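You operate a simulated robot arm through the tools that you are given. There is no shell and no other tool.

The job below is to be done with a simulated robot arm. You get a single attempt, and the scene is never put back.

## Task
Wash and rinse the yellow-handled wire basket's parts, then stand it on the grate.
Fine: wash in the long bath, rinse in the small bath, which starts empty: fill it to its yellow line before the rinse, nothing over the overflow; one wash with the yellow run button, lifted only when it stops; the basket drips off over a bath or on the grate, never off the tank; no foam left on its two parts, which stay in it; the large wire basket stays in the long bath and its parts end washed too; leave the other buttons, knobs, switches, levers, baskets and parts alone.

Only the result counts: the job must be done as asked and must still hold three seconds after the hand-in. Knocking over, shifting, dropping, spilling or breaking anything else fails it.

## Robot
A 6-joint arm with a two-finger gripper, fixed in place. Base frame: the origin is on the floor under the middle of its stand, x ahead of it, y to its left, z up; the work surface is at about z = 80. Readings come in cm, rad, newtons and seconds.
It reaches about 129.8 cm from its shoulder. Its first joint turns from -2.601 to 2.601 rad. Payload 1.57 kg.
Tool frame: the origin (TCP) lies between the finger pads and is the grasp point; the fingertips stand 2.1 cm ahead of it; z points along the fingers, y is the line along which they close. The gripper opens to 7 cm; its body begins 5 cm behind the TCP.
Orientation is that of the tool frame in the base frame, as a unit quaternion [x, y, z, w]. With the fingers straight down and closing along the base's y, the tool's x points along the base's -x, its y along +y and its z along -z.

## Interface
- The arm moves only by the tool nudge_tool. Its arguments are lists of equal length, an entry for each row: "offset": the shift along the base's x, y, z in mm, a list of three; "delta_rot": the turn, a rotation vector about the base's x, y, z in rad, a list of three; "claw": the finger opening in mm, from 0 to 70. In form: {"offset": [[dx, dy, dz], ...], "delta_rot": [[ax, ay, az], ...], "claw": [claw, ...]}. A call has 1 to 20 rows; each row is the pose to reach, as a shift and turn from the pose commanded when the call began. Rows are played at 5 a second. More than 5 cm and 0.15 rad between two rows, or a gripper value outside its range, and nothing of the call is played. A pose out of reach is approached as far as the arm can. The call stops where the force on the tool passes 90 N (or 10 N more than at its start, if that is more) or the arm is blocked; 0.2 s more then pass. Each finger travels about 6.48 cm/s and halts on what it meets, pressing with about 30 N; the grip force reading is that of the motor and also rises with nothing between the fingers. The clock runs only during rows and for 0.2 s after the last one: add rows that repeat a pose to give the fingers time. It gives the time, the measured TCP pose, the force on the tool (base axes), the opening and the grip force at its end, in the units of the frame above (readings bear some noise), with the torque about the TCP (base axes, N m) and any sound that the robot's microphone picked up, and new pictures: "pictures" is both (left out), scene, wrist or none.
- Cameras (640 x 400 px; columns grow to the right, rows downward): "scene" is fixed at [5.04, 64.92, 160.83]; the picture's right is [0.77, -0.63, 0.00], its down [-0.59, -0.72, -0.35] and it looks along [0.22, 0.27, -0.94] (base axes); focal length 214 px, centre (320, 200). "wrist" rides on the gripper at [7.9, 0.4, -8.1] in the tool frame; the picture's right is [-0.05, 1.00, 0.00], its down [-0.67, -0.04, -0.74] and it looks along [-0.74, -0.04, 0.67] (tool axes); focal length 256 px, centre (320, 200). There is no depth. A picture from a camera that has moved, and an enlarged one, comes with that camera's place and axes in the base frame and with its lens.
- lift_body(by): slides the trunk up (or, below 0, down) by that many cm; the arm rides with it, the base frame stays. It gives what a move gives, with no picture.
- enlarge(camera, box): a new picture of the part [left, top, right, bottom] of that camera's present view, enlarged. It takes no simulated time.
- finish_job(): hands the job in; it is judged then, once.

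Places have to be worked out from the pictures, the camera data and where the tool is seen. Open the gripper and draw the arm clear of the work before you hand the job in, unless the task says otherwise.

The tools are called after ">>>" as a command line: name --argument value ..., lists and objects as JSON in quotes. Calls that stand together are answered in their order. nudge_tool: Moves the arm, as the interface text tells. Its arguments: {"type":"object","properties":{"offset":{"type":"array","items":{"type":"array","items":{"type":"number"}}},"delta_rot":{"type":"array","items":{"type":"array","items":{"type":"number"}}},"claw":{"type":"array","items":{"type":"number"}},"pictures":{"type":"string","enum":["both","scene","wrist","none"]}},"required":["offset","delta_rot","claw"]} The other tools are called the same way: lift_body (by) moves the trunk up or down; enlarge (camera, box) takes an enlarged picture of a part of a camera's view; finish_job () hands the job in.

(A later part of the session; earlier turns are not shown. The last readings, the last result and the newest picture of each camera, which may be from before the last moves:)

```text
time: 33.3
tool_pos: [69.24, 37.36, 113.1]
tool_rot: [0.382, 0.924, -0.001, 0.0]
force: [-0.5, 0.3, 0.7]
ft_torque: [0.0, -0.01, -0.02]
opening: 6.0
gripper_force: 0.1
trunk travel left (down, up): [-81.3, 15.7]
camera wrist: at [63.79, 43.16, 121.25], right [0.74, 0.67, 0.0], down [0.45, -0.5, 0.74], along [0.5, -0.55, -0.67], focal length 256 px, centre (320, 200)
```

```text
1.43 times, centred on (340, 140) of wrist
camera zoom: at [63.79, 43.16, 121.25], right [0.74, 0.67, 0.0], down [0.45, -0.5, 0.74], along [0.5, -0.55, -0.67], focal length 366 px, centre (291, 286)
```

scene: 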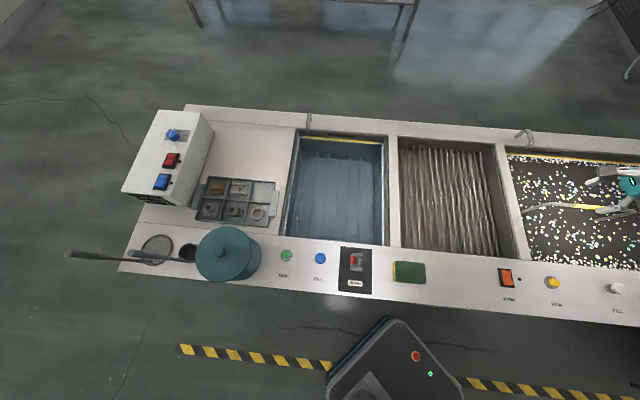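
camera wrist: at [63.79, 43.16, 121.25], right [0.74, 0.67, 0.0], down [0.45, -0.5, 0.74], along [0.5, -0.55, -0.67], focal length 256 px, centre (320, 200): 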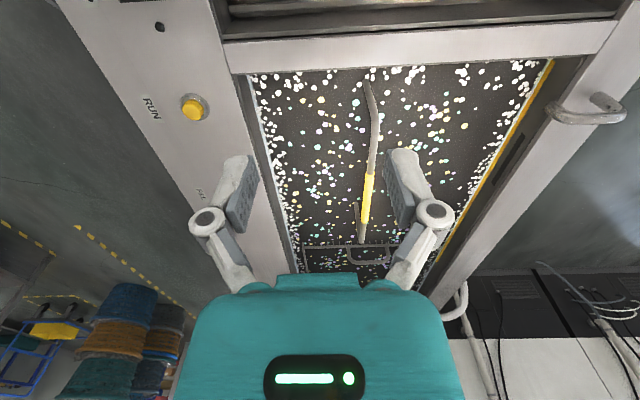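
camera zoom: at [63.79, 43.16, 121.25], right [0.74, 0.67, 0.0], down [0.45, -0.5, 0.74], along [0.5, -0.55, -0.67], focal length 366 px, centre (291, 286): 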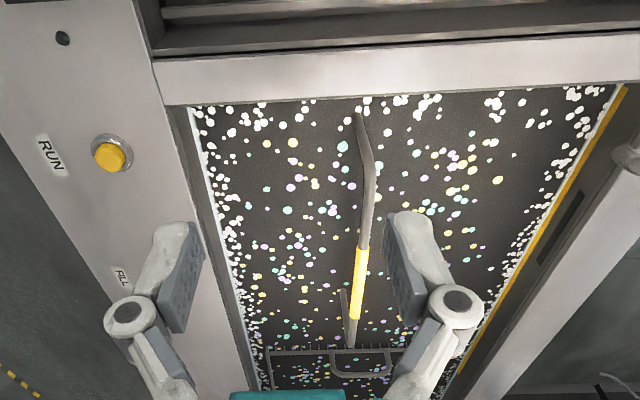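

The water is murky with only residual bubbles and the run light is off, so the wash has stopped. The grip lies at s 44.5–58, n ≈ 82.8, z ≈ 88.8, so I'll move above its centre at about (94.8, 22.3).

>>> nudge_tool --offset '[[37, -21, 0], [73, -43, 0], [110, -64, 0], [146, -85, 0], [183, -106, 0], [220, -128, 0], [256, -149, 0]]' --delta_rot '[[0, 0, 0], [0, 0, 0], [0, 0, 0], [0, 0, 0], [0, 0, 0], [0, 0, 0], [0, 0, 0]]' --claw '[60, 60, 60, 60, 60, 60, 60]'

>>> enlarge --camera "wrist" --box '[200, 0, 480, 280]'

>>> enlarge --camera "scene" --box '[480, 120, 640, 320]'

```text
time: 34.9
tool_pos: [94.59, 22.26, 113.07]
tool_rot: [0.383, 0.924, -0.001, 0.0]
force: [0.5, 0.9, 0.9]
ft_torque: [0.02, 0.01, -0.01]
opening: 6.0
gripper_force: 0.1
trunk travel left (down, up): [-81.3, 15.7]
camera wrist: at [89.22, 28.2, 121.23], right [0.74, 0.67, 0.0], down [0.45, -0.5, 0.74], along [0.5, -0.55, -0.67], focal length 256 px, centre (320, 200)
```

scene: 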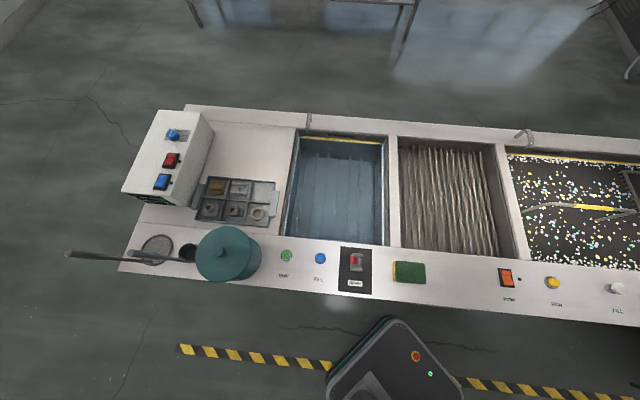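
wrist: 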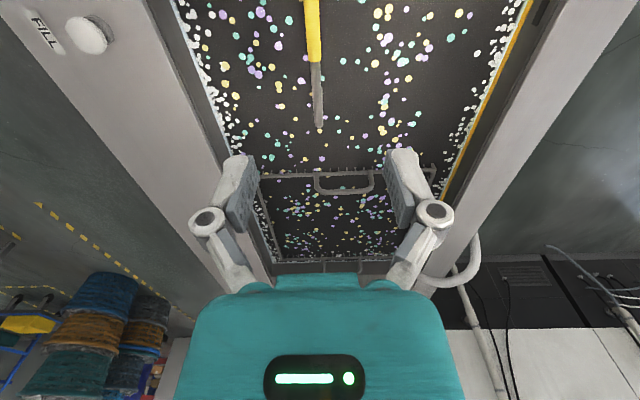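

```text
1.43 times, centred on (340, 140) of wrist
camera zoom: at [89.22, 28.2, 121.23], right [0.74, 0.67, 0.0], down [0.45, -0.5, 0.74], along [0.5, -0.55, -0.67], focal length 366 px, centre (291, 286)
```

zoom: 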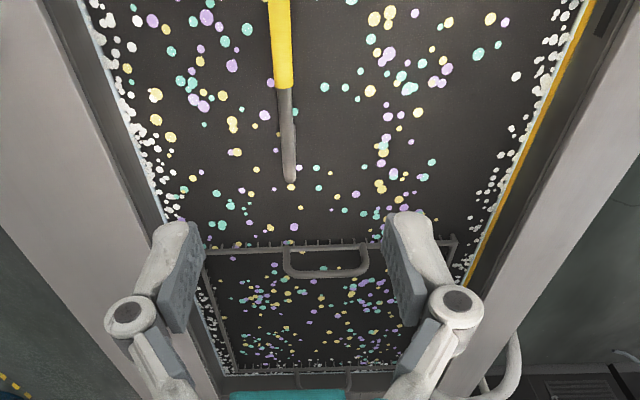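

```text
2.00 times, centred on (560, 220) of scene
camera zoom: at [5.04, 64.92, 160.83], right [0.77, -0.63, 0.0], down [-0.59, -0.72, -0.35], along [0.22, 0.27, -0.94], focal length 429 px, centre (-160, 160)
```

zoom: 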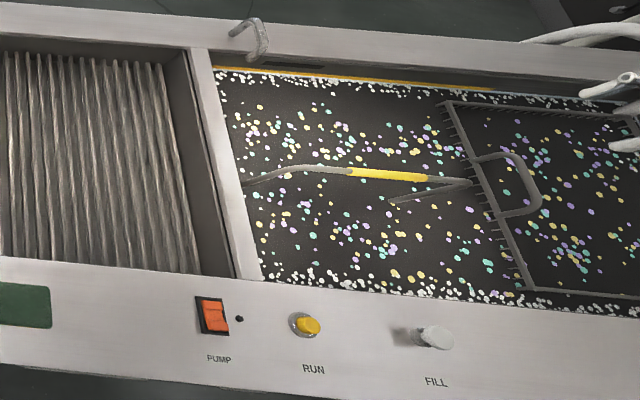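

Using this steeper view, triangulation puts the yellow grip at z ≈ 92.4, s 40.5–53, n ≈ 81.7, so I'm near its far end. I'll shift back along the tank to its centre (about 90.9, 24.7) and lower 8 cm to re-measure.

>>> nudge_tool --offset '[[-19, 12, 0], [-38, 24, 0]]' --delta_rot '[[0, 0, 0], [0, 0, 0]]' --claw '[60, 60]' --pictures "none"

>>> lift_body --by -8

>>> enlarge --camera "wrist" --box '[160, 0, 480, 200]'

>>> enlarge --camera "scene" --box '[520, 160, 640, 250]'

```text
time: 35.5
tool_pos: [90.68, 24.76, 113.18]
tool_rot: [0.383, 0.924, 0.0, 0.0]
force: [-0.4, 0.8, 0.2]
ft_torque: [-0.02, 0.01, 0.01]
opening: 6.02
gripper_force: 0.0
trunk travel left (down, up): [-81.3, 15.7]
```

```text
time: 36.7
tool_pos: [90.74, 24.85, 105.24]
tool_rot: [0.384, 0.924, 0.0, 0.0]
force: [0.3, 0.8, 0.3]
ft_torque: [0.02, 0.01, -0.01]
opening: 6.01
gripper_force: 0.1
trunk travel left (down, up): [-73.3, 23.7]
```

```text
2.00 times, centred on (320, 100) of wrist
camera zoom: at [85.29, 30.69, 113.27], right [0.74, 0.67, 0.0], down [0.45, -0.5, 0.74], along [0.5, -0.55, -0.67], focal length 512 px, centre (320, 400)
```

zoom: 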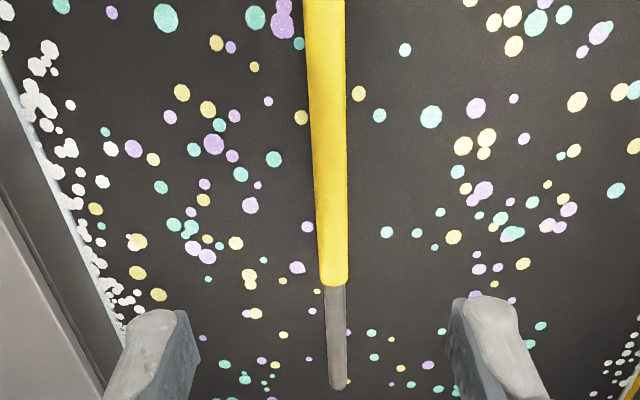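

```text
4.44 times, centred on (580, 205) of scene
camera zoom: at [5.04, 64.92, 160.83], right [0.77, -0.63, 0.0], down [-0.59, -0.72, -0.35], along [0.22, 0.27, -0.94], focal length 953 px, centre (-836, 178)
```

zoom: 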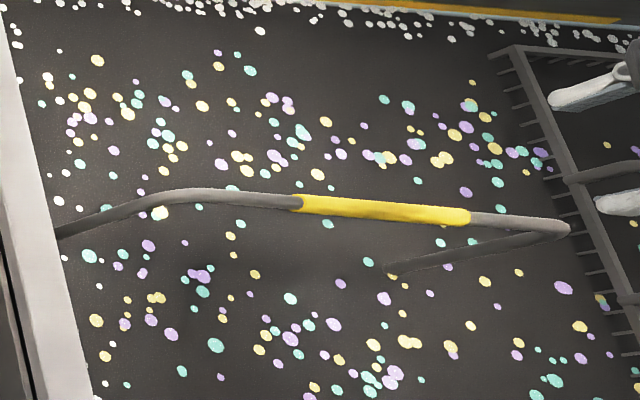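

The grip is now measured at s 41–54, n ≈ 81.9, z ≈ 91.7 and the open fingers straddle it. I'll shift 2 mm back and lower the trunk 13.5 cm to bring the TCP to the handle.

>>> nudge_tool --offset '[[3, 0, 0]]' --delta_rot '[[0, 0, 0]]' --claw '[60]' --pictures "none"

>>> lift_body --by -9

>>> enlarge --camera "wrist" --box '[160, 0, 480, 200]'

>>> enlarge --camera "scene" --box '[520, 130, 640, 250]'

```text
time: 37.1
tool_pos: [91.04, 24.84, 105.17]
tool_rot: [0.383, 0.924, 0.0, 0.0]
force: [-0.3, -0.5, 0.0]
ft_torque: [0.02, -0.02, -0.02]
opening: 5.99
gripper_force: 0.1
trunk travel left (down, up): [-73.3, 23.7]
```

```text
time: 38.4
tool_pos: [91.11, 24.76, 96.19]
tool_rot: [0.382, 0.924, 0.0, 0.0]
force: [0.2, 0.1, 0.0]
ft_torque: [0.02, 0.03, -0.01]
opening: 6.01
gripper_force: 0.2
trunk travel left (down, up): [-64.3, 32.7]
```

```text
2.00 times, centred on (320, 100) of wrist
camera zoom: at [85.58, 30.7, 104.27], right [0.74, 0.67, 0.0], down [0.45, -0.5, 0.74], along [0.5, -0.55, -0.67], focal length 512 px, centre (320, 400)
```

zoom: 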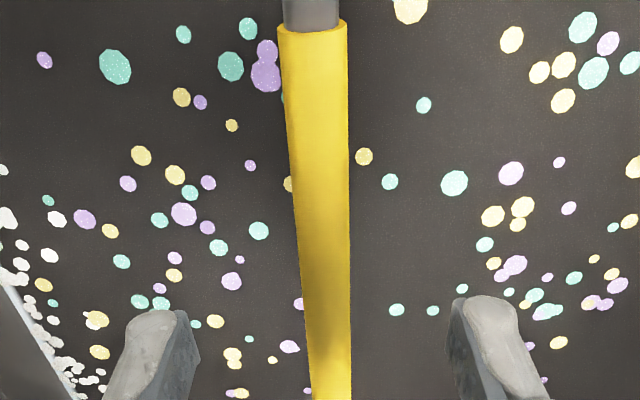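

```text
3.33 times, centred on (580, 190) of scene
camera zoom: at [5.04, 64.92, 160.83], right [0.77, -0.63, 0.0], down [-0.59, -0.72, -0.35], along [0.22, 0.27, -0.94], focal length 715 px, centre (-547, 233)
```

zoom: 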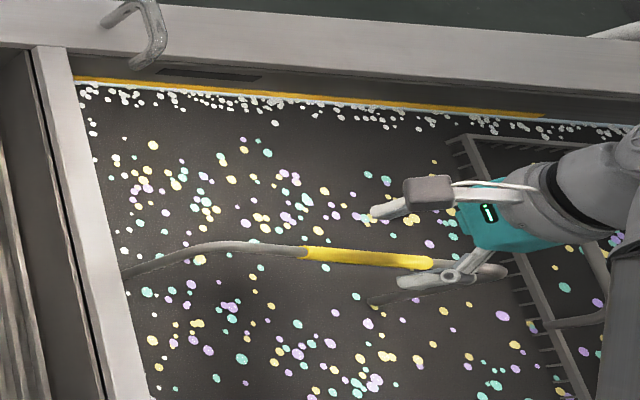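

The handle is centred between the fingers. I'll lower the last 4.4 cm and close on the grip.

>>> lift_body --by -4.4

>>> enlarge --camera "wrist" --box '[160, 40, 480, 240]'

>>> enlarge --camera "scene" --box '[520, 130, 640, 250]'

```text
time: 39.2
tool_pos: [90.98, 24.89, 91.82]
tool_rot: [0.383, 0.924, 0.0, 0.001]
force: [0.8, 0.4, 0.1]
ft_torque: [0.01, -0.01, -0.06]
opening: 6.01
gripper_force: 0.0
trunk travel left (down, up): [-59.9, 37.1]
```

```text
2.00 times, centred on (320, 140) of wrist
camera zoom: at [85.58, 30.7, 99.87], right [0.74, 0.67, 0.0], down [0.45, -0.5, 0.74], along [0.5, -0.55, -0.67], focal length 512 px, centre (320, 320)
```

zoom: 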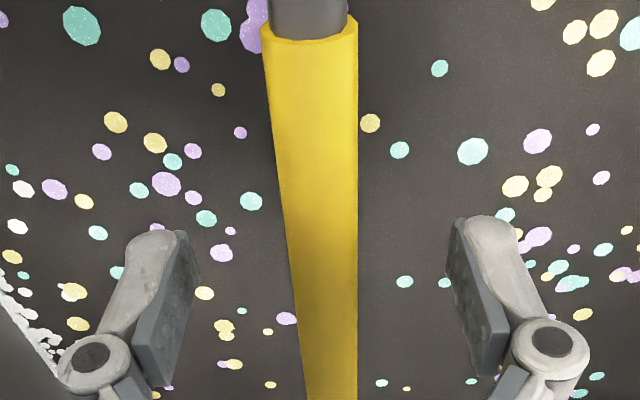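

```text
3.33 times, centred on (580, 190) of scene
camera zoom: at [5.04, 64.92, 160.83], right [0.77, -0.63, 0.0], down [-0.59, -0.72, -0.35], along [0.22, 0.27, -0.94], focal length 715 px, centre (-547, 233)
```

zoom: 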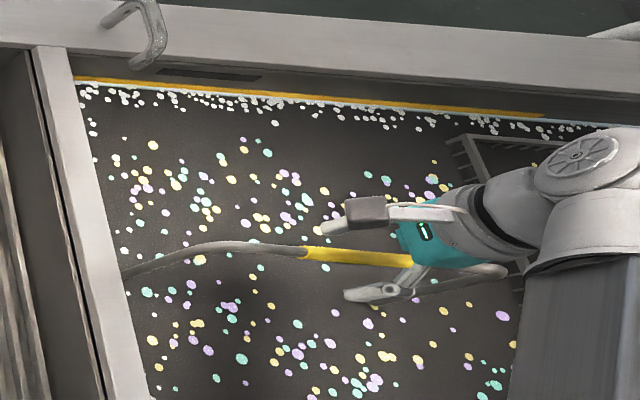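

The handle is at about the TCP height between the pads. I'll close the fingers on it now.

>>> nudge_tool --offset '[[0, 0, 0], [0, 0, 0], [0, 0, 0], [0, 0, 0], [0, 0, 0], [0, 0, 0]]' --delta_rot '[[0, 0, 0], [0, 0, 0], [0, 0, 0], [0, 0, 0], [0, 0, 0], [0, 0, 0]]' --claw '[40, 20, 0, 0, 0, 0]'

>>> enlarge --camera "wrist" --box '[160, 40, 480, 240]'

>>> enlarge --camera "scene" --box '[480, 120, 640, 320]'

```text
time: 40.6
tool_pos: [91.01, 24.89, 91.83]
tool_rot: [0.383, 0.924, 0.0, 0.0]
force: [1.9, 2.3, 2.7]
ft_torque: [0.04, 0.06, 0.0]
opening: 1.26
gripper_force: 30.1
trunk travel left (down, up): [-59.9, 37.1]
camera wrist: at [85.59, 30.72, 99.87], right [0.74, 0.67, 0.0], down [0.45, -0.5, 0.74], along [0.5, -0.55, -0.67], focal length 256 px, centre (320, 200)
```

scene: 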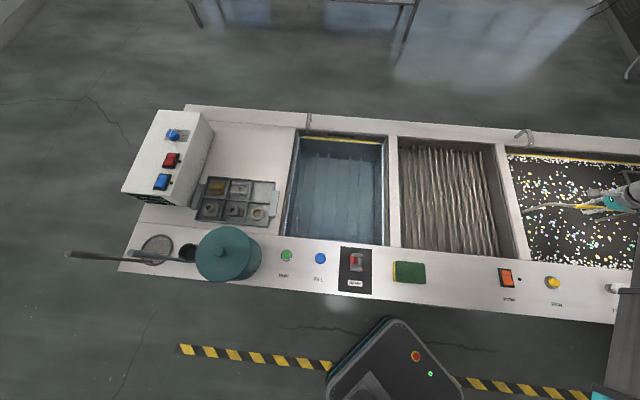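
wrist: 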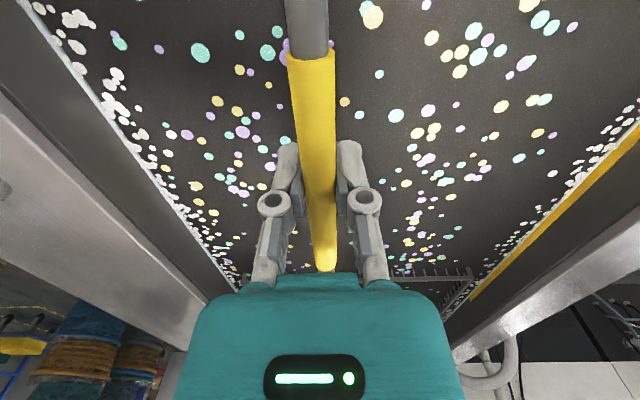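

```text
2.00 times, centred on (320, 140) of wrist
camera zoom: at [85.59, 30.72, 99.87], right [0.74, 0.67, 0.0], down [0.45, -0.5, 0.74], along [0.5, -0.55, -0.67], focal length 512 px, centre (320, 320)
```

zoom: 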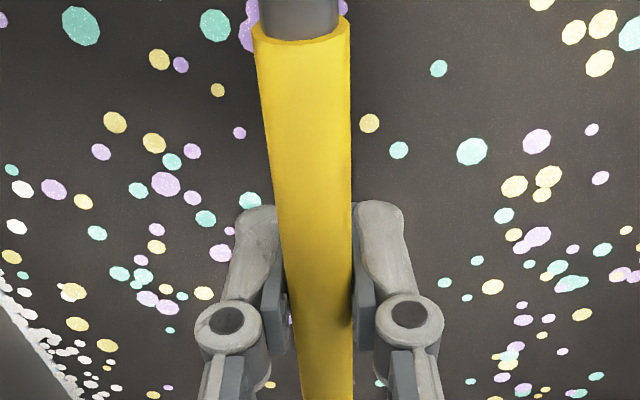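

```text
2.00 times, centred on (560, 220) of scene
camera zoom: at [5.04, 64.92, 160.83], right [0.77, -0.63, 0.0], down [-0.59, -0.72, -0.35], along [0.22, 0.27, -0.94], focal length 429 px, centre (-160, 160)
```

zoom: 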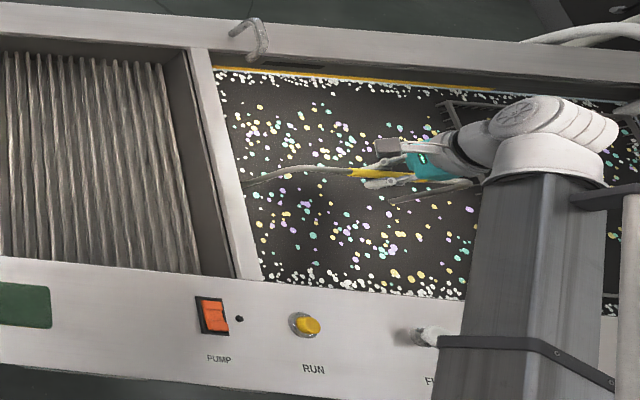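

The handle is gripped (opening 1.26 cm, 30 N). I'll lift 4 cm first and check the load and the hold.

>>> lift_body --by 4

>>> enlarge --camera "wrist" --box '[160, 0, 480, 240]'

>>> enlarge --camera "scene" --box '[480, 120, 640, 320]'

```text
time: 41.5
tool_pos: [91.09, 24.77, 95.72]
tool_rot: [0.383, 0.924, -0.001, -0.001]
force: [-0.4, -0.5, -8.3]
ft_torque: [0.08, 0.06, 0.0]
opening: 1.26
gripper_force: 30.3
trunk travel left (down, up): [-63.9, 33.1]
```

```text
1.67 times, centred on (320, 120) of wrist
camera zoom: at [85.67, 30.73, 103.77], right [0.74, 0.67, 0.0], down [0.45, -0.5, 0.74], along [0.5, -0.55, -0.67], focal length 427 px, centre (320, 333)
```

zoom: 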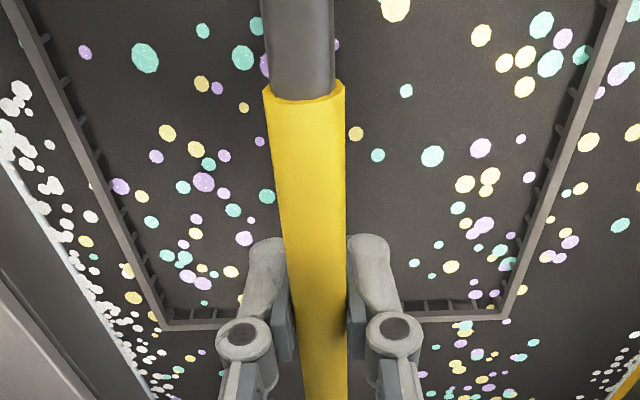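

```text
2.00 times, centred on (560, 220) of scene
camera zoom: at [5.04, 64.92, 160.83], right [0.77, -0.63, 0.0], down [-0.59, -0.72, -0.35], along [0.22, 0.27, -0.94], focal length 429 px, centre (-160, 160)
```

zoom: 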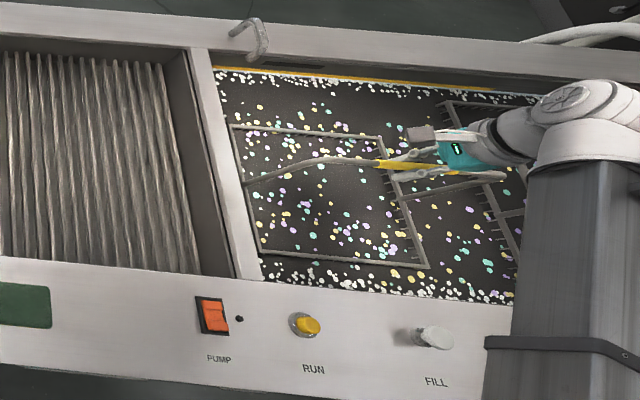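

The basket is lifted level with about 8 N load; its rim spans s 33–62, n 69–94, centred on the grip. I'll raise it another 22 cm so its bottom clears the tank rim.

>>> lift_body --by 22

>>> nudge_tool --offset '[[0, 0, 0], [0, 0, 0], [0, 0, 0], [0, 0, 0], [0, 0, 0]]' --delta_rot '[[0, 0, 0], [0, 0, 0], [0, 0, 0], [0, 0, 0], [0, 0, 0]]' --claw '[0, 0, 0, 0, 0]'

>>> enlarge --camera "scene" --box '[480, 80, 640, 320]'

>>> enlarge --camera "wrist" --box '[120, 0, 520, 280]'

```text
time: 43.8
tool_pos: [91.16, 24.75, 117.69]
tool_rot: [0.382, 0.924, -0.001, 0.0]
force: [-0.4, -0.6, -8.3]
ft_torque: [0.12, 0.03, 0.02]
opening: 1.28
gripper_force: 30.5
trunk travel left (down, up): [-85.9, 11.1]
```

```text
time: 45.0
tool_pos: [91.18, 24.81, 117.62]
tool_rot: [0.383, 0.924, -0.001, 0.0]
force: [-0.2, -0.2, -7.2]
ft_torque: [0.16, 0.08, 0.0]
opening: 1.23
gripper_force: 29.7
trunk travel left (down, up): [-85.9, 11.1]
camera wrist: at [85.68, 30.73, 125.79], right [0.74, 0.67, 0.0], down [0.45, -0.5, 0.74], along [0.5, -0.55, -0.67], focal length 256 px, centre (320, 200)
```

scene: 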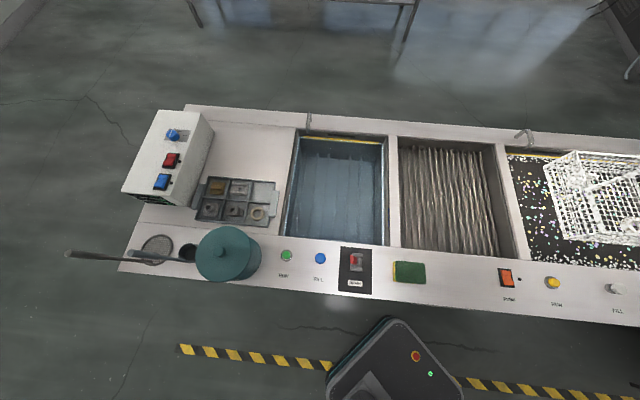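
wrist: 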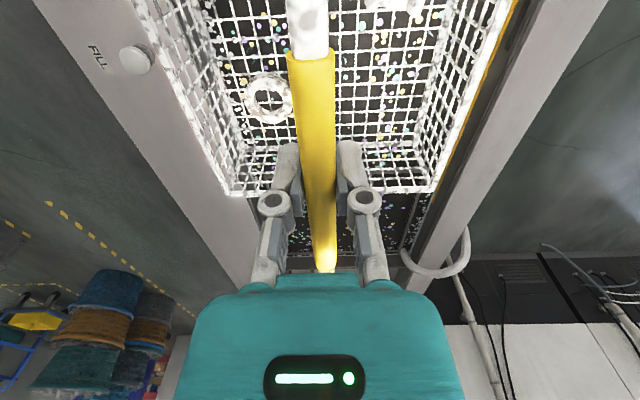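

```text
1.67 times, centred on (560, 200) of scene
camera zoom: at [5.04, 64.92, 160.83], right [0.77, -0.63, 0.0], down [-0.59, -0.72, -0.35], along [0.22, 0.27, -0.94], focal length 358 px, centre (-80, 200)
```

zoom: 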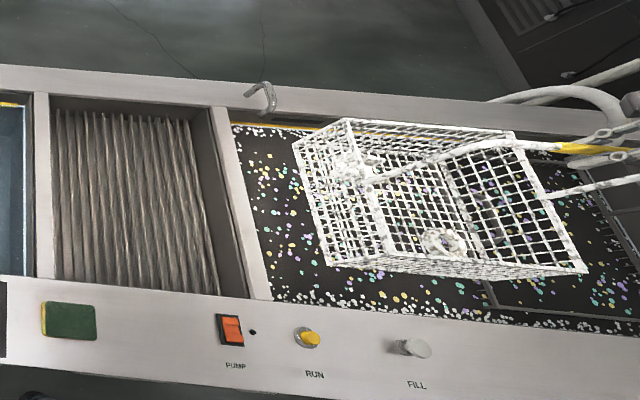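

```text
1.43 times, centred on (320, 140) of wrist
camera zoom: at [85.68, 30.73, 125.79], right [0.74, 0.67, 0.0], down [0.45, -0.5, 0.74], along [0.5, -0.55, -0.67], focal length 366 px, centre (320, 286)
```

zoom: 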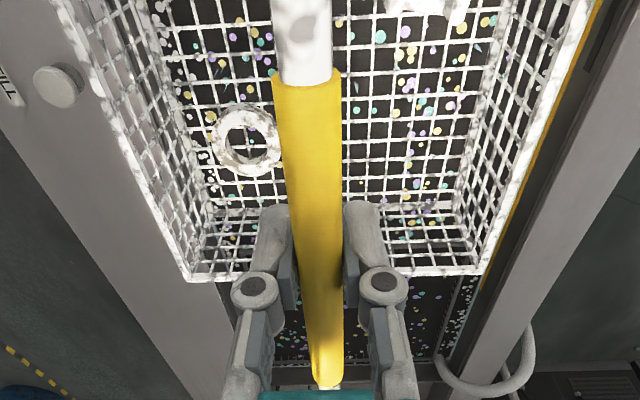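

The basket hangs level, coated with foam, its bottom at about z 93 (8 cm above the rim). I'll hold it here over the long bath for about 4 s to drip off before travelling.

>>> nudge_tool --offset '[[0, 0, 0], [0, 0, 0], [0, 0, 0], [0, 0, 0], [0, 0, 0], [0, 0, 0], [0, 0, 0], [0, 0, 0], [0, 0, 0], [0, 0, 0], [0, 0, 0], [0, 0, 0], [0, 0, 0], [0, 0, 0], [0, 0, 0], [0, 0, 0], [0, 0, 0], [0, 0, 0], [0, 0, 0], [0, 0, 0]]' --delta_rot '[[0, 0, 0], [0, 0, 0], [0, 0, 0], [0, 0, 0], [0, 0, 0], [0, 0, 0], [0, 0, 0], [0, 0, 0], [0, 0, 0], [0, 0, 0], [0, 0, 0], [0, 0, 0], [0, 0, 0], [0, 0, 0], [0, 0, 0], [0, 0, 0], [0, 0, 0], [0, 0, 0], [0, 0, 0], [0, 0, 0]]' --claw '[0, 0, 0, 0, 0, 0, 0, 0, 0, 0, 0, 0, 0, 0, 0, 0, 0, 0, 0, 0]'

>>> enlarge --camera "scene" --box '[480, 120, 640, 320]'

>>> enlarge --camera "wrist" --box '[120, 0, 520, 280]'

```text
time: 49.2
tool_pos: [91.0, 24.83, 117.65]
tool_rot: [0.384, 0.923, -0.001, 0.0]
force: [0.4, 0.0, -9.1]
ft_torque: [0.07, 0.06, -0.01]
opening: 1.26
gripper_force: 29.6
trunk travel left (down, up): [-85.9, 11.1]
camera wrist: at [85.68, 30.73, 125.79], right [0.74, 0.67, 0.0], down [0.45, -0.5, 0.74], along [0.5, -0.55, -0.67], focal length 256 px, centre (320, 200)
```

scene: 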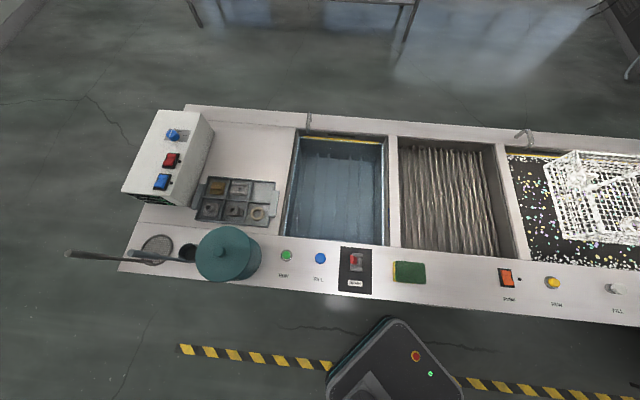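
wrist: 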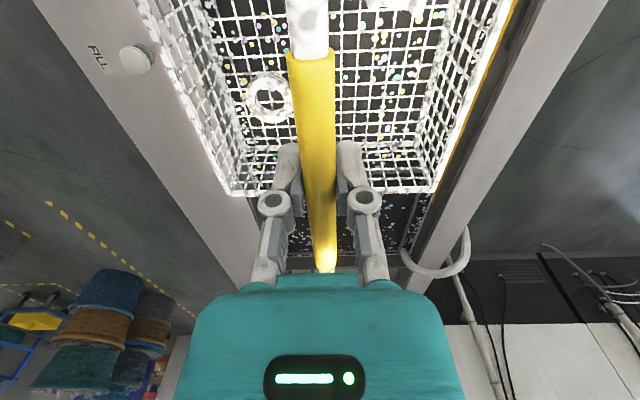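

```text
2.00 times, centred on (560, 220) of scene
camera zoom: at [5.04, 64.92, 160.83], right [0.77, -0.63, 0.0], down [-0.59, -0.72, -0.35], along [0.22, 0.27, -0.94], focal length 429 px, centre (-160, 160)
```

zoom: 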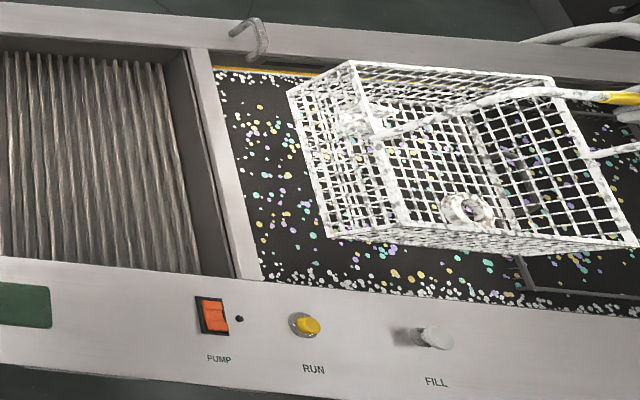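

```text
1.43 times, centred on (320, 140) of wrist
camera zoom: at [85.68, 30.73, 125.79], right [0.74, 0.67, 0.0], down [0.45, -0.5, 0.74], along [0.5, -0.55, -0.67], focal length 366 px, centre (320, 286)
```

zoom: 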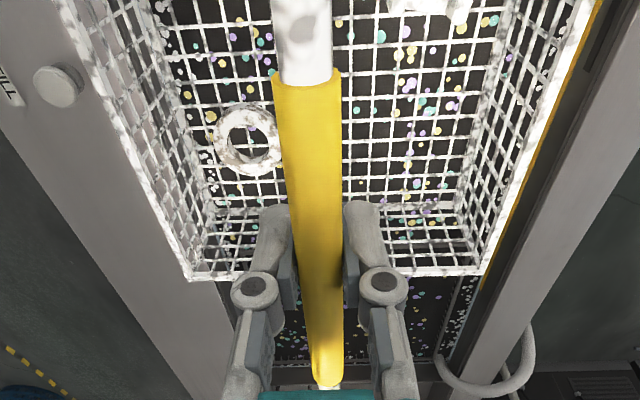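

The basket holds both parts and hangs steady. I'll carry it slowly along the tank toward the small bath, staying over the baths and grate, with a smooth speed ramp.

>>> nudge_tool --offset '[[-7, 7, 0], [-21, 21, 0], [-42, 42, 0], [-64, 64, 0], [-85, 85, 0], [-106, 106, 0], [-127, 127, 0], [-148, 148, 0], [-170, 170, 0], [-191, 191, 0], [-212, 212, 0], [-233, 233, 0], [-255, 255, 0], [-276, 276, 0], [-297, 297, 0], [-318, 318, 0], [-339, 339, 0], [-361, 361, 0], [-375, 375, 0], [-382, 382, 0]]' --delta_rot '[[0, 0, 0], [0, 0, 0], [0, 0, 0], [0, 0, 0], [0, 0, 0], [0, 0, 0], [0, 0, 0], [0, 0, 0], [0, 0, 0], [0, 0, 0], [0, 0, 0], [0, 0, 0], [0, 0, 0], [0, 0, 0], [0, 0, 0], [0, 0, 0], [0, 0, 0], [0, 0, 0], [0, 0, 0], [0, 0, 0]]' --claw '[0, 0, 0, 0, 0, 0, 0, 0, 0, 0, 0, 0, 0, 0, 0, 0, 0, 0, 0, 0]'

>>> enlarge --camera "scene" --box '[270, 90, 570, 310]'

```text
time: 53.4
tool_pos: [52.87, 63.0, 117.69]
tool_rot: [0.384, 0.924, 0.0, 0.0]
force: [-0.2, 0.2, -7.7]
ft_torque: [0.04, 0.08, 0.0]
opening: 1.27
gripper_force: 30.1
trunk travel left (down, up): [-85.9, 11.1]
camera wrist: at [47.43, 69.03, 125.82], right [0.74, 0.67, 0.0], down [0.45, -0.5, 0.75], along [0.5, -0.55, -0.67], focal length 256 px, centre (320, 200)
```

scene: 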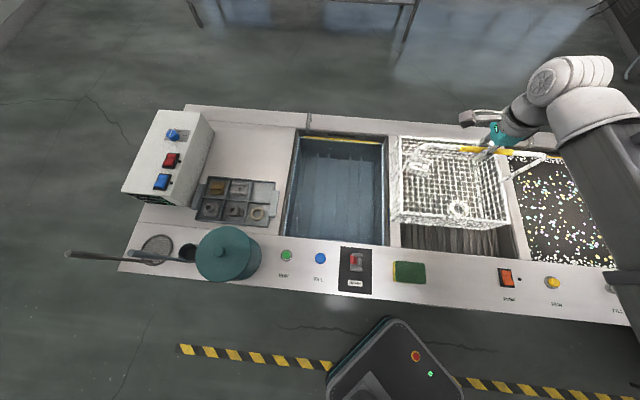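
wrist: 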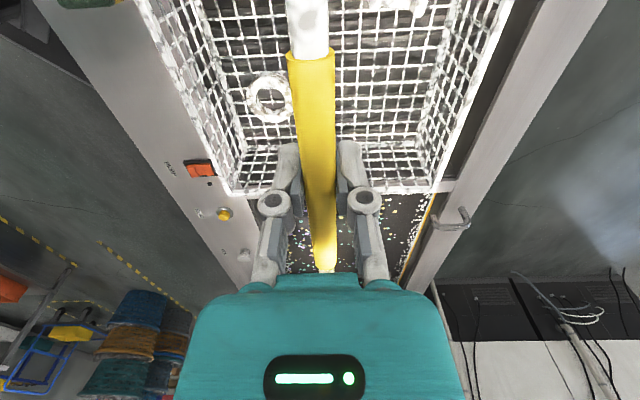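

```text
1.82 times, centred on (420, 200) of scene
camera zoom: at [5.04, 64.92, 160.83], right [0.77, -0.63, 0.0], down [-0.59, -0.72, -0.35], along [0.22, 0.27, -0.94], focal length 390 px, centre (138, 200)
```

zoom: 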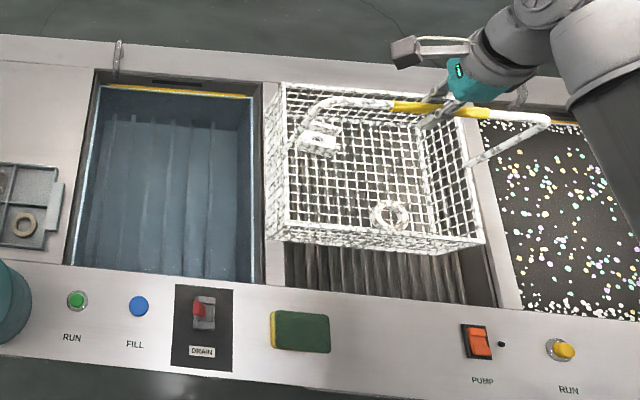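

The basket is over the grate at s ≈ −7, still level. I'll carry it the remaining 32 cm to centre it over the small bath (TCP s ≈ −39.6, n ≈ 83.4).

>>> nudge_tool --offset '[[-7, 7, 0], [-20, 22, 0], [-40, 44, 0], [-61, 66, 0], [-81, 89, 0], [-101, 111, 0], [-121, 133, 0], [-141, 155, 0], [-161, 177, 0], [-178, 196, 0], [-195, 214, 0], [-209, 229, 0], [-216, 236, 0], [-219, 240, 0], [-219, 240, 0], [-219, 240, 0]]' --delta_rot '[[0, 0, 0], [0, 0, 0], [0, 0, 0], [0, 0, 0], [0, 0, 0], [0, 0, 0], [0, 0, 0], [0, 0, 0], [0, 0, 0], [0, 0, 0], [0, 0, 0], [0, 0, 0], [0, 0, 0], [0, 0, 0], [0, 0, 0], [0, 0, 0]]' --claw '[0, 0, 0, 0, 0, 0, 0, 0, 0, 0, 0, 0, 0, 0, 0, 0]'

>>> enlarge --camera "scene" --box '[240, 80, 460, 310]'

>>> enlarge --camera "wrist" --box '[120, 0, 520, 280]'

```text
time: 56.8
tool_pos: [30.97, 86.92, 117.81]
tool_rot: [0.383, 0.924, 0.0, 0.0]
force: [0.6, 1.4, -7.6]
ft_torque: [0.11, 0.05, -0.02]
opening: 1.25
gripper_force: 30.2
trunk travel left (down, up): [-85.9, 11.1]
camera wrist: at [25.49, 92.95, 125.8], right [0.74, 0.67, 0.0], down [0.45, -0.5, 0.75], along [0.5, -0.55, -0.67], focal length 256 px, centre (320, 200)
```

scene: 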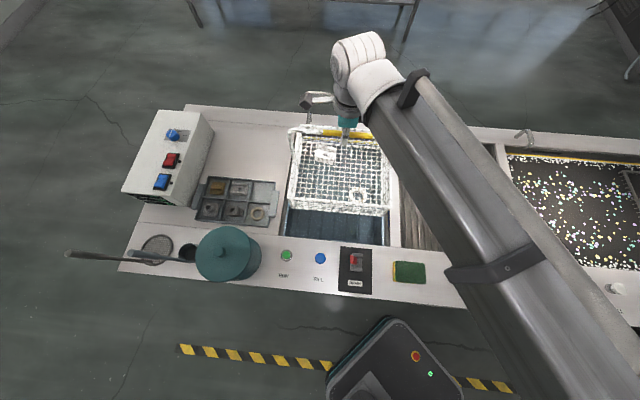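
wrist: 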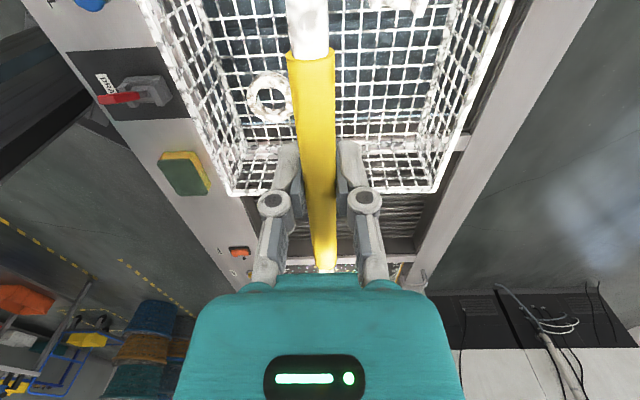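

```text
1.74 times, centred on (350, 195) of scene
camera zoom: at [5.04, 64.92, 160.83], right [0.77, -0.63, 0.0], down [-0.59, -0.72, -0.35], along [0.22, 0.27, -0.94], focal length 373 px, centre (268, 209)
```

zoom: 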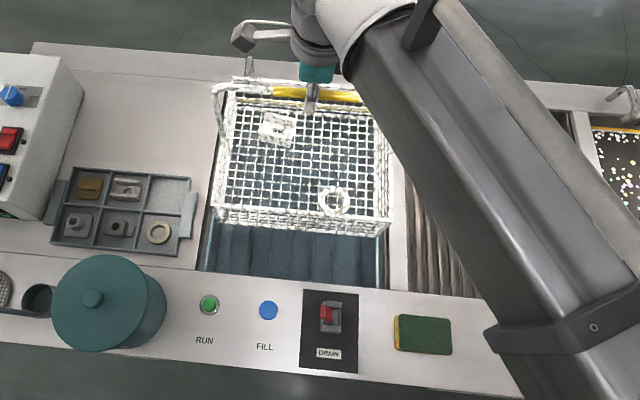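

```text
1.43 times, centred on (320, 140) of wrist
camera zoom: at [25.49, 92.95, 125.8], right [0.74, 0.67, 0.0], down [0.45, -0.5, 0.75], along [0.5, -0.55, -0.67], focal length 366 px, centre (320, 286)
```

zoom: 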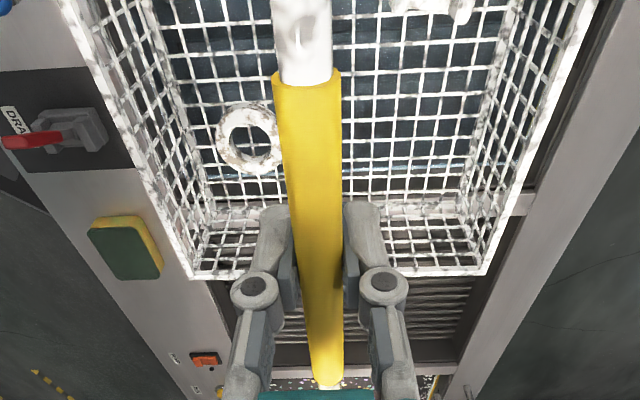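

The basket is centred over the small bath with about 4–5 cm margin on each side. I'll lower in stages, watching the arm link's clearance over the front panel, first by 9 cm.

>>> lift_body --by -9

>>> enlarge --camera "scene" --box '[220, 40, 580, 400]'

>>> enlarge --camera "wrist" --box '[0, 0, 640, 400]'

```text
time: 58.0
tool_pos: [31.11, 87.07, 108.83]
tool_rot: [0.383, 0.924, 0.0, 0.0]
force: [0.5, -0.4, -7.7]
ft_torque: [0.07, 0.04, 0.01]
opening: 1.26
gripper_force: 30.0
trunk travel left (down, up): [-76.9, 20.1]
```

```text
1.11 times, centred on (400, 220) of scene
camera zoom: at [5.04, 64.92, 160.83], right [0.77, -0.63, 0.0], down [-0.59, -0.72, -0.35], along [0.22, 0.27, -0.94], focal length 238 px, centre (231, 178)
```

zoom: 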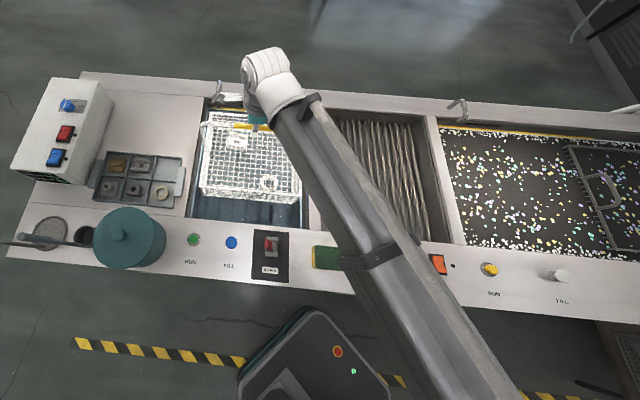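

```text
1.00 times, centred on (320, 200) of wrist (not enlarged: the box is as wide or as high as the picture)
camera zoom: at [25.48, 92.93, 116.82], right [0.74, 0.67, 0.0], down [0.45, -0.5, 0.75], along [0.5, -0.55, -0.67], focal length 256 px, centre (320, 200)
```

zoom: 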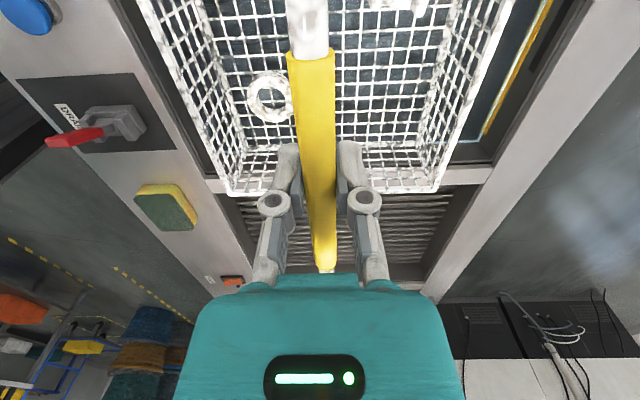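

The arm link slopes upward away from the wrist, so it's well clear of the panel. The basket is centred; I'll lower 12 cm more so it goes into the water.

>>> lift_body --by -12

>>> enlarge --camera "scene" --box '[260, 80, 460, 310]'

>>> enlarge --camera "wrist" --box '[0, 0, 640, 400]'

```text
time: 59.5
tool_pos: [30.88, 87.13, 96.83]
tool_rot: [0.383, 0.924, 0.0, 0.001]
force: [1.0, 0.1, -7.4]
ft_torque: [0.07, 0.06, -0.01]
opening: 1.22
gripper_force: 30.0
trunk travel left (down, up): [-64.9, 32.1]
```

```text
1.74 times, centred on (360, 195) of scene
camera zoom: at [5.04, 64.92, 160.83], right [0.77, -0.63, 0.0], down [-0.59, -0.72, -0.35], along [0.22, 0.27, -0.94], focal length 373 px, centre (250, 209)
```

zoom: 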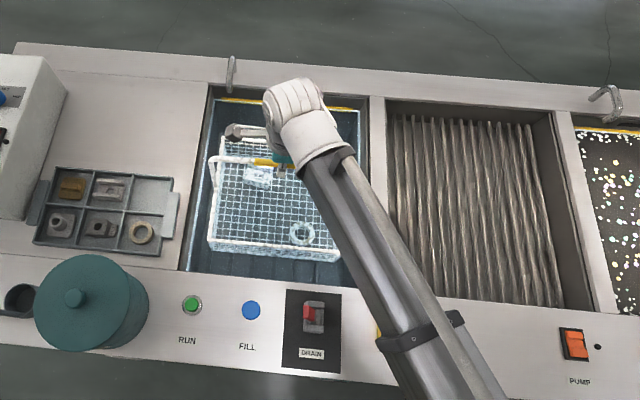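

```text
1.00 times, centred on (320, 200) of wrist (not enlarged: the box is as wide or as high as the picture)
camera zoom: at [25.48, 92.93, 104.81], right [0.74, 0.67, 0.0], down [0.45, -0.5, 0.75], along [0.5, -0.55, -0.67], focal length 256 px, centre (320, 200)
```

zoom: 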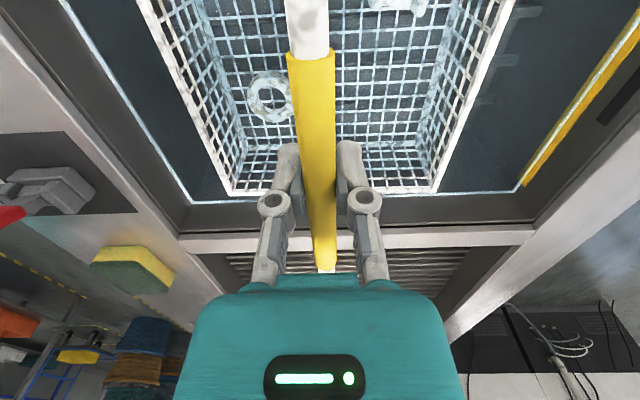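

The basket is partly in the water, clear of all walls. I'll lower 3.5 cm more to submerge it fully without hitting the bottom.

>>> lift_body --by -3.5

>>> enlarge --camera "scene" --box '[280, 110, 400, 280]'

>>> enlarge --camera "wrist" --box '[0, 0, 640, 400]'

```text
time: 60.3
tool_pos: [30.92, 87.02, 93.2]
tool_rot: [0.383, 0.924, 0.0, 0.0]
force: [0.1, -0.5, -8.4]
ft_torque: [0.04, 0.11, -0.01]
opening: 1.25
gripper_force: 29.8
trunk travel left (down, up): [-61.4, 35.6]
```

```text
2.35 times, centred on (340, 195) of scene
camera zoom: at [5.04, 64.92, 160.83], right [0.77, -0.63, 0.0], down [-0.59, -0.72, -0.35], along [0.22, 0.27, -0.94], focal length 505 px, centre (273, 212)
```

zoom: 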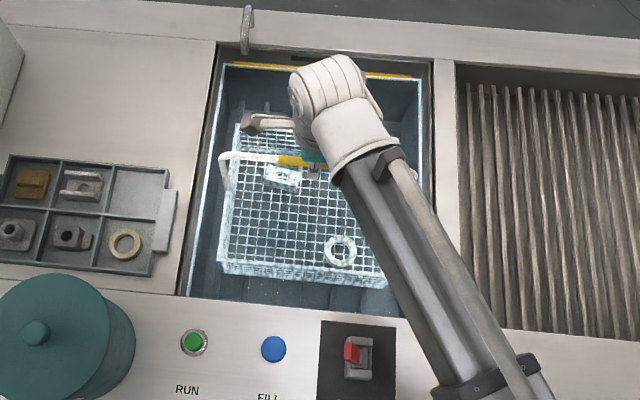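

```text
1.00 times, centred on (320, 200) of wrist (not enlarged: the box is as wide or as high as the picture)
camera zoom: at [25.48, 92.92, 101.31], right [0.74, 0.67, 0.0], down [0.45, -0.5, 0.75], along [0.5, -0.55, -0.67], focal length 256 px, centre (320, 200)
```

zoom: 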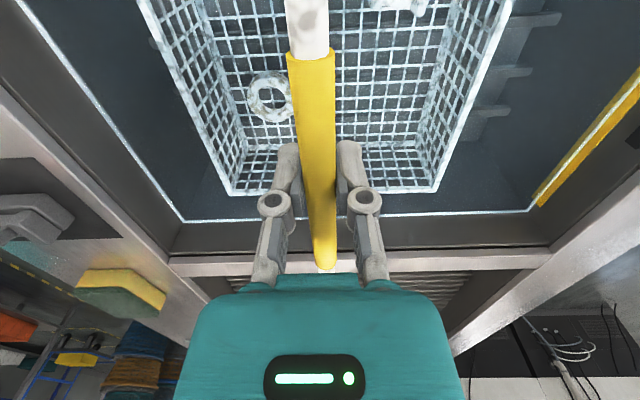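

The basket is submerged in the rinse water, but its parts still look foamy. I'll swish it gently by ±1.5 cm along the bath's wide direction for a few seconds and check again.

>>> nudge_tool --offset '[[5, 5, 0], [10, 10, 0], [5, 5, 0], [0, 0, 0], [-5, -5, 0], [-10, -10, 0], [-5, -5, 0], [0, 0, 0], [5, 5, 0], [10, 10, 0], [5, 5, 0], [0, 0, 0], [-5, -5, 0], [-10, -10, 0], [-5, -5, 0], [0, 0, 0], [0, 0, 0], [0, 0, 0], [0, 0, 0], [0, 0, 0]]' --delta_rot '[[0, 0, 0], [0, 0, 0], [0, 0, 0], [0, 0, 0], [0, 0, 0], [0, 0, 0], [0, 0, 0], [0, 0, 0], [0, 0, 0], [0, 0, 0], [0, 0, 0], [0, 0, 0], [0, 0, 0], [0, 0, 0], [0, 0, 0], [0, 0, 0], [0, 0, 0], [0, 0, 0], [0, 0, 0], [0, 0, 0]]' --claw '[0, 0, 0, 0, 0, 0, 0, 0, 0, 0, 0, 0, 0, 0, 0, 0, 0, 0, 0, 0]'

>>> enlarge --camera "wrist" --box '[120, 0, 520, 250]'

>>> enlarge --camera "scene" --box '[280, 110, 400, 280]'

```text
time: 64.5
tool_pos: [30.92, 87.01, 93.21]
tool_rot: [0.382, 0.924, 0.0, 0.0]
force: [0.3, -0.2, -8.4]
ft_torque: [0.08, 0.09, 0.0]
opening: 1.26
gripper_force: 29.8
trunk travel left (down, up): [-61.4, 35.6]
camera wrist: at [25.47, 92.89, 101.3], right [0.74, 0.67, 0.0], down [0.45, -0.5, 0.75], along [0.5, -0.55, -0.67], focal length 256 px, centre (320, 200)
```

scene: 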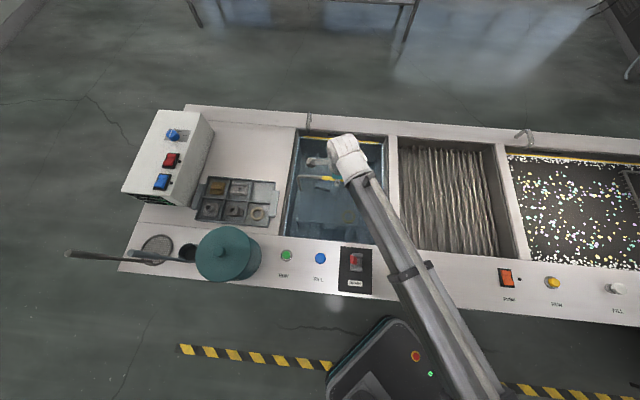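
wrist: 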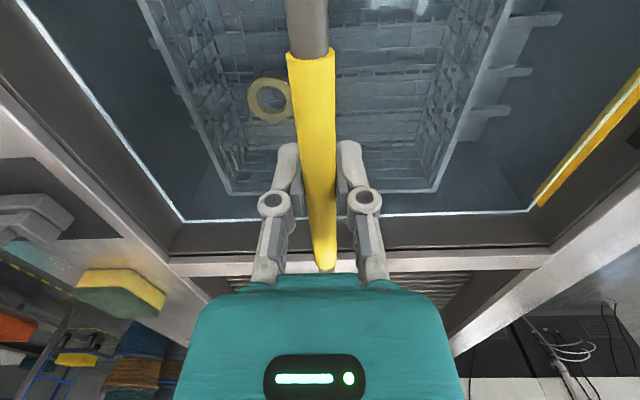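

```text
1.60 times, centred on (320, 125) of wrist
camera zoom: at [25.47, 92.89, 101.3], right [0.74, 0.67, 0.0], down [0.45, -0.5, 0.75], along [0.5, -0.55, -0.67], focal length 410 px, centre (320, 320)
```

zoom: 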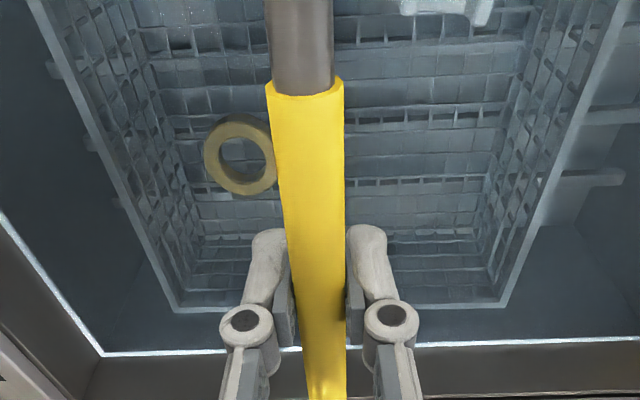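

```text
2.35 times, centred on (340, 195) of scene
camera zoom: at [5.04, 64.92, 160.83], right [0.77, -0.63, 0.0], down [-0.59, -0.72, -0.35], along [0.22, 0.27, -0.94], focal length 505 px, centre (273, 212)
```

zoom: 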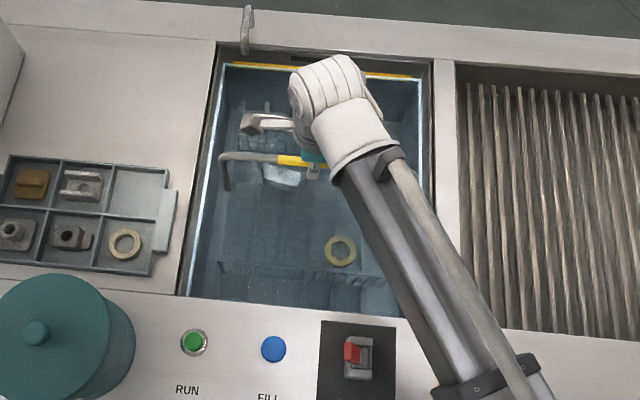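

The ring and the wires look clean now, but the second part near the handle's left end still looks white. I'll zoom closer on it.

>>> enlarge --camera "scene" --box '[315, 165, 365, 240]'

>>> enlarge --camera "wrist" --box '[340, 0, 460, 75]'

>>> enlarge --camera "scene" --box '[190, 170, 290, 230]'

```text
5.33 times, centred on (340, 202) of scene
camera zoom: at [5.04, 64.92, 160.83], right [0.77, -0.63, 0.0], down [-0.59, -0.72, -0.35], along [0.22, 0.27, -0.94], focal length 1144 px, centre (213, 187)
```

zoom: 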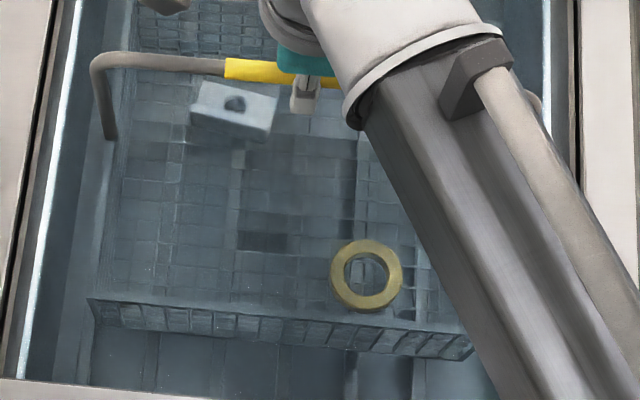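

```text
5.33 times, centred on (400, 38) of wrist
camera zoom: at [25.47, 92.89, 101.3], right [0.74, 0.67, 0.0], down [0.45, -0.5, 0.75], along [0.5, -0.55, -0.67], focal length 1365 px, centre (-107, 1067)
```

zoom: 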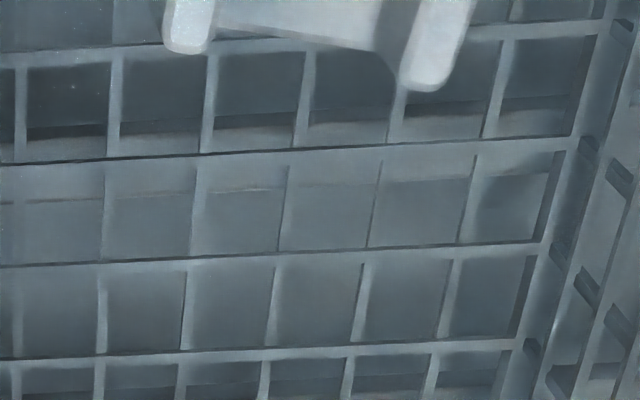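

```text
6.40 times, centred on (240, 200) of scene
camera zoom: at [5.04, 64.92, 160.83], right [0.77, -0.63, 0.0], down [-0.59, -0.72, -0.35], along [0.22, 0.27, -0.94], focal length 1373 px, centre (832, 200)
```

zoom: 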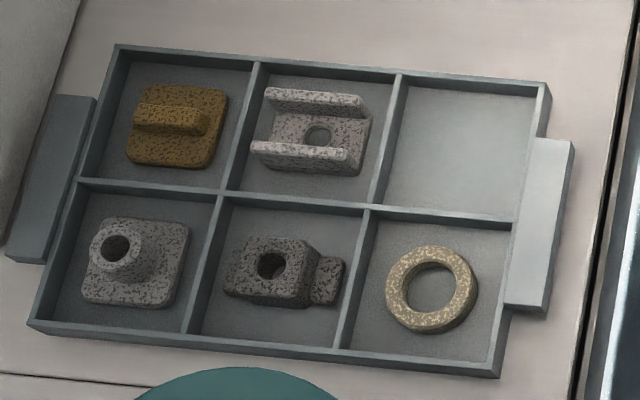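

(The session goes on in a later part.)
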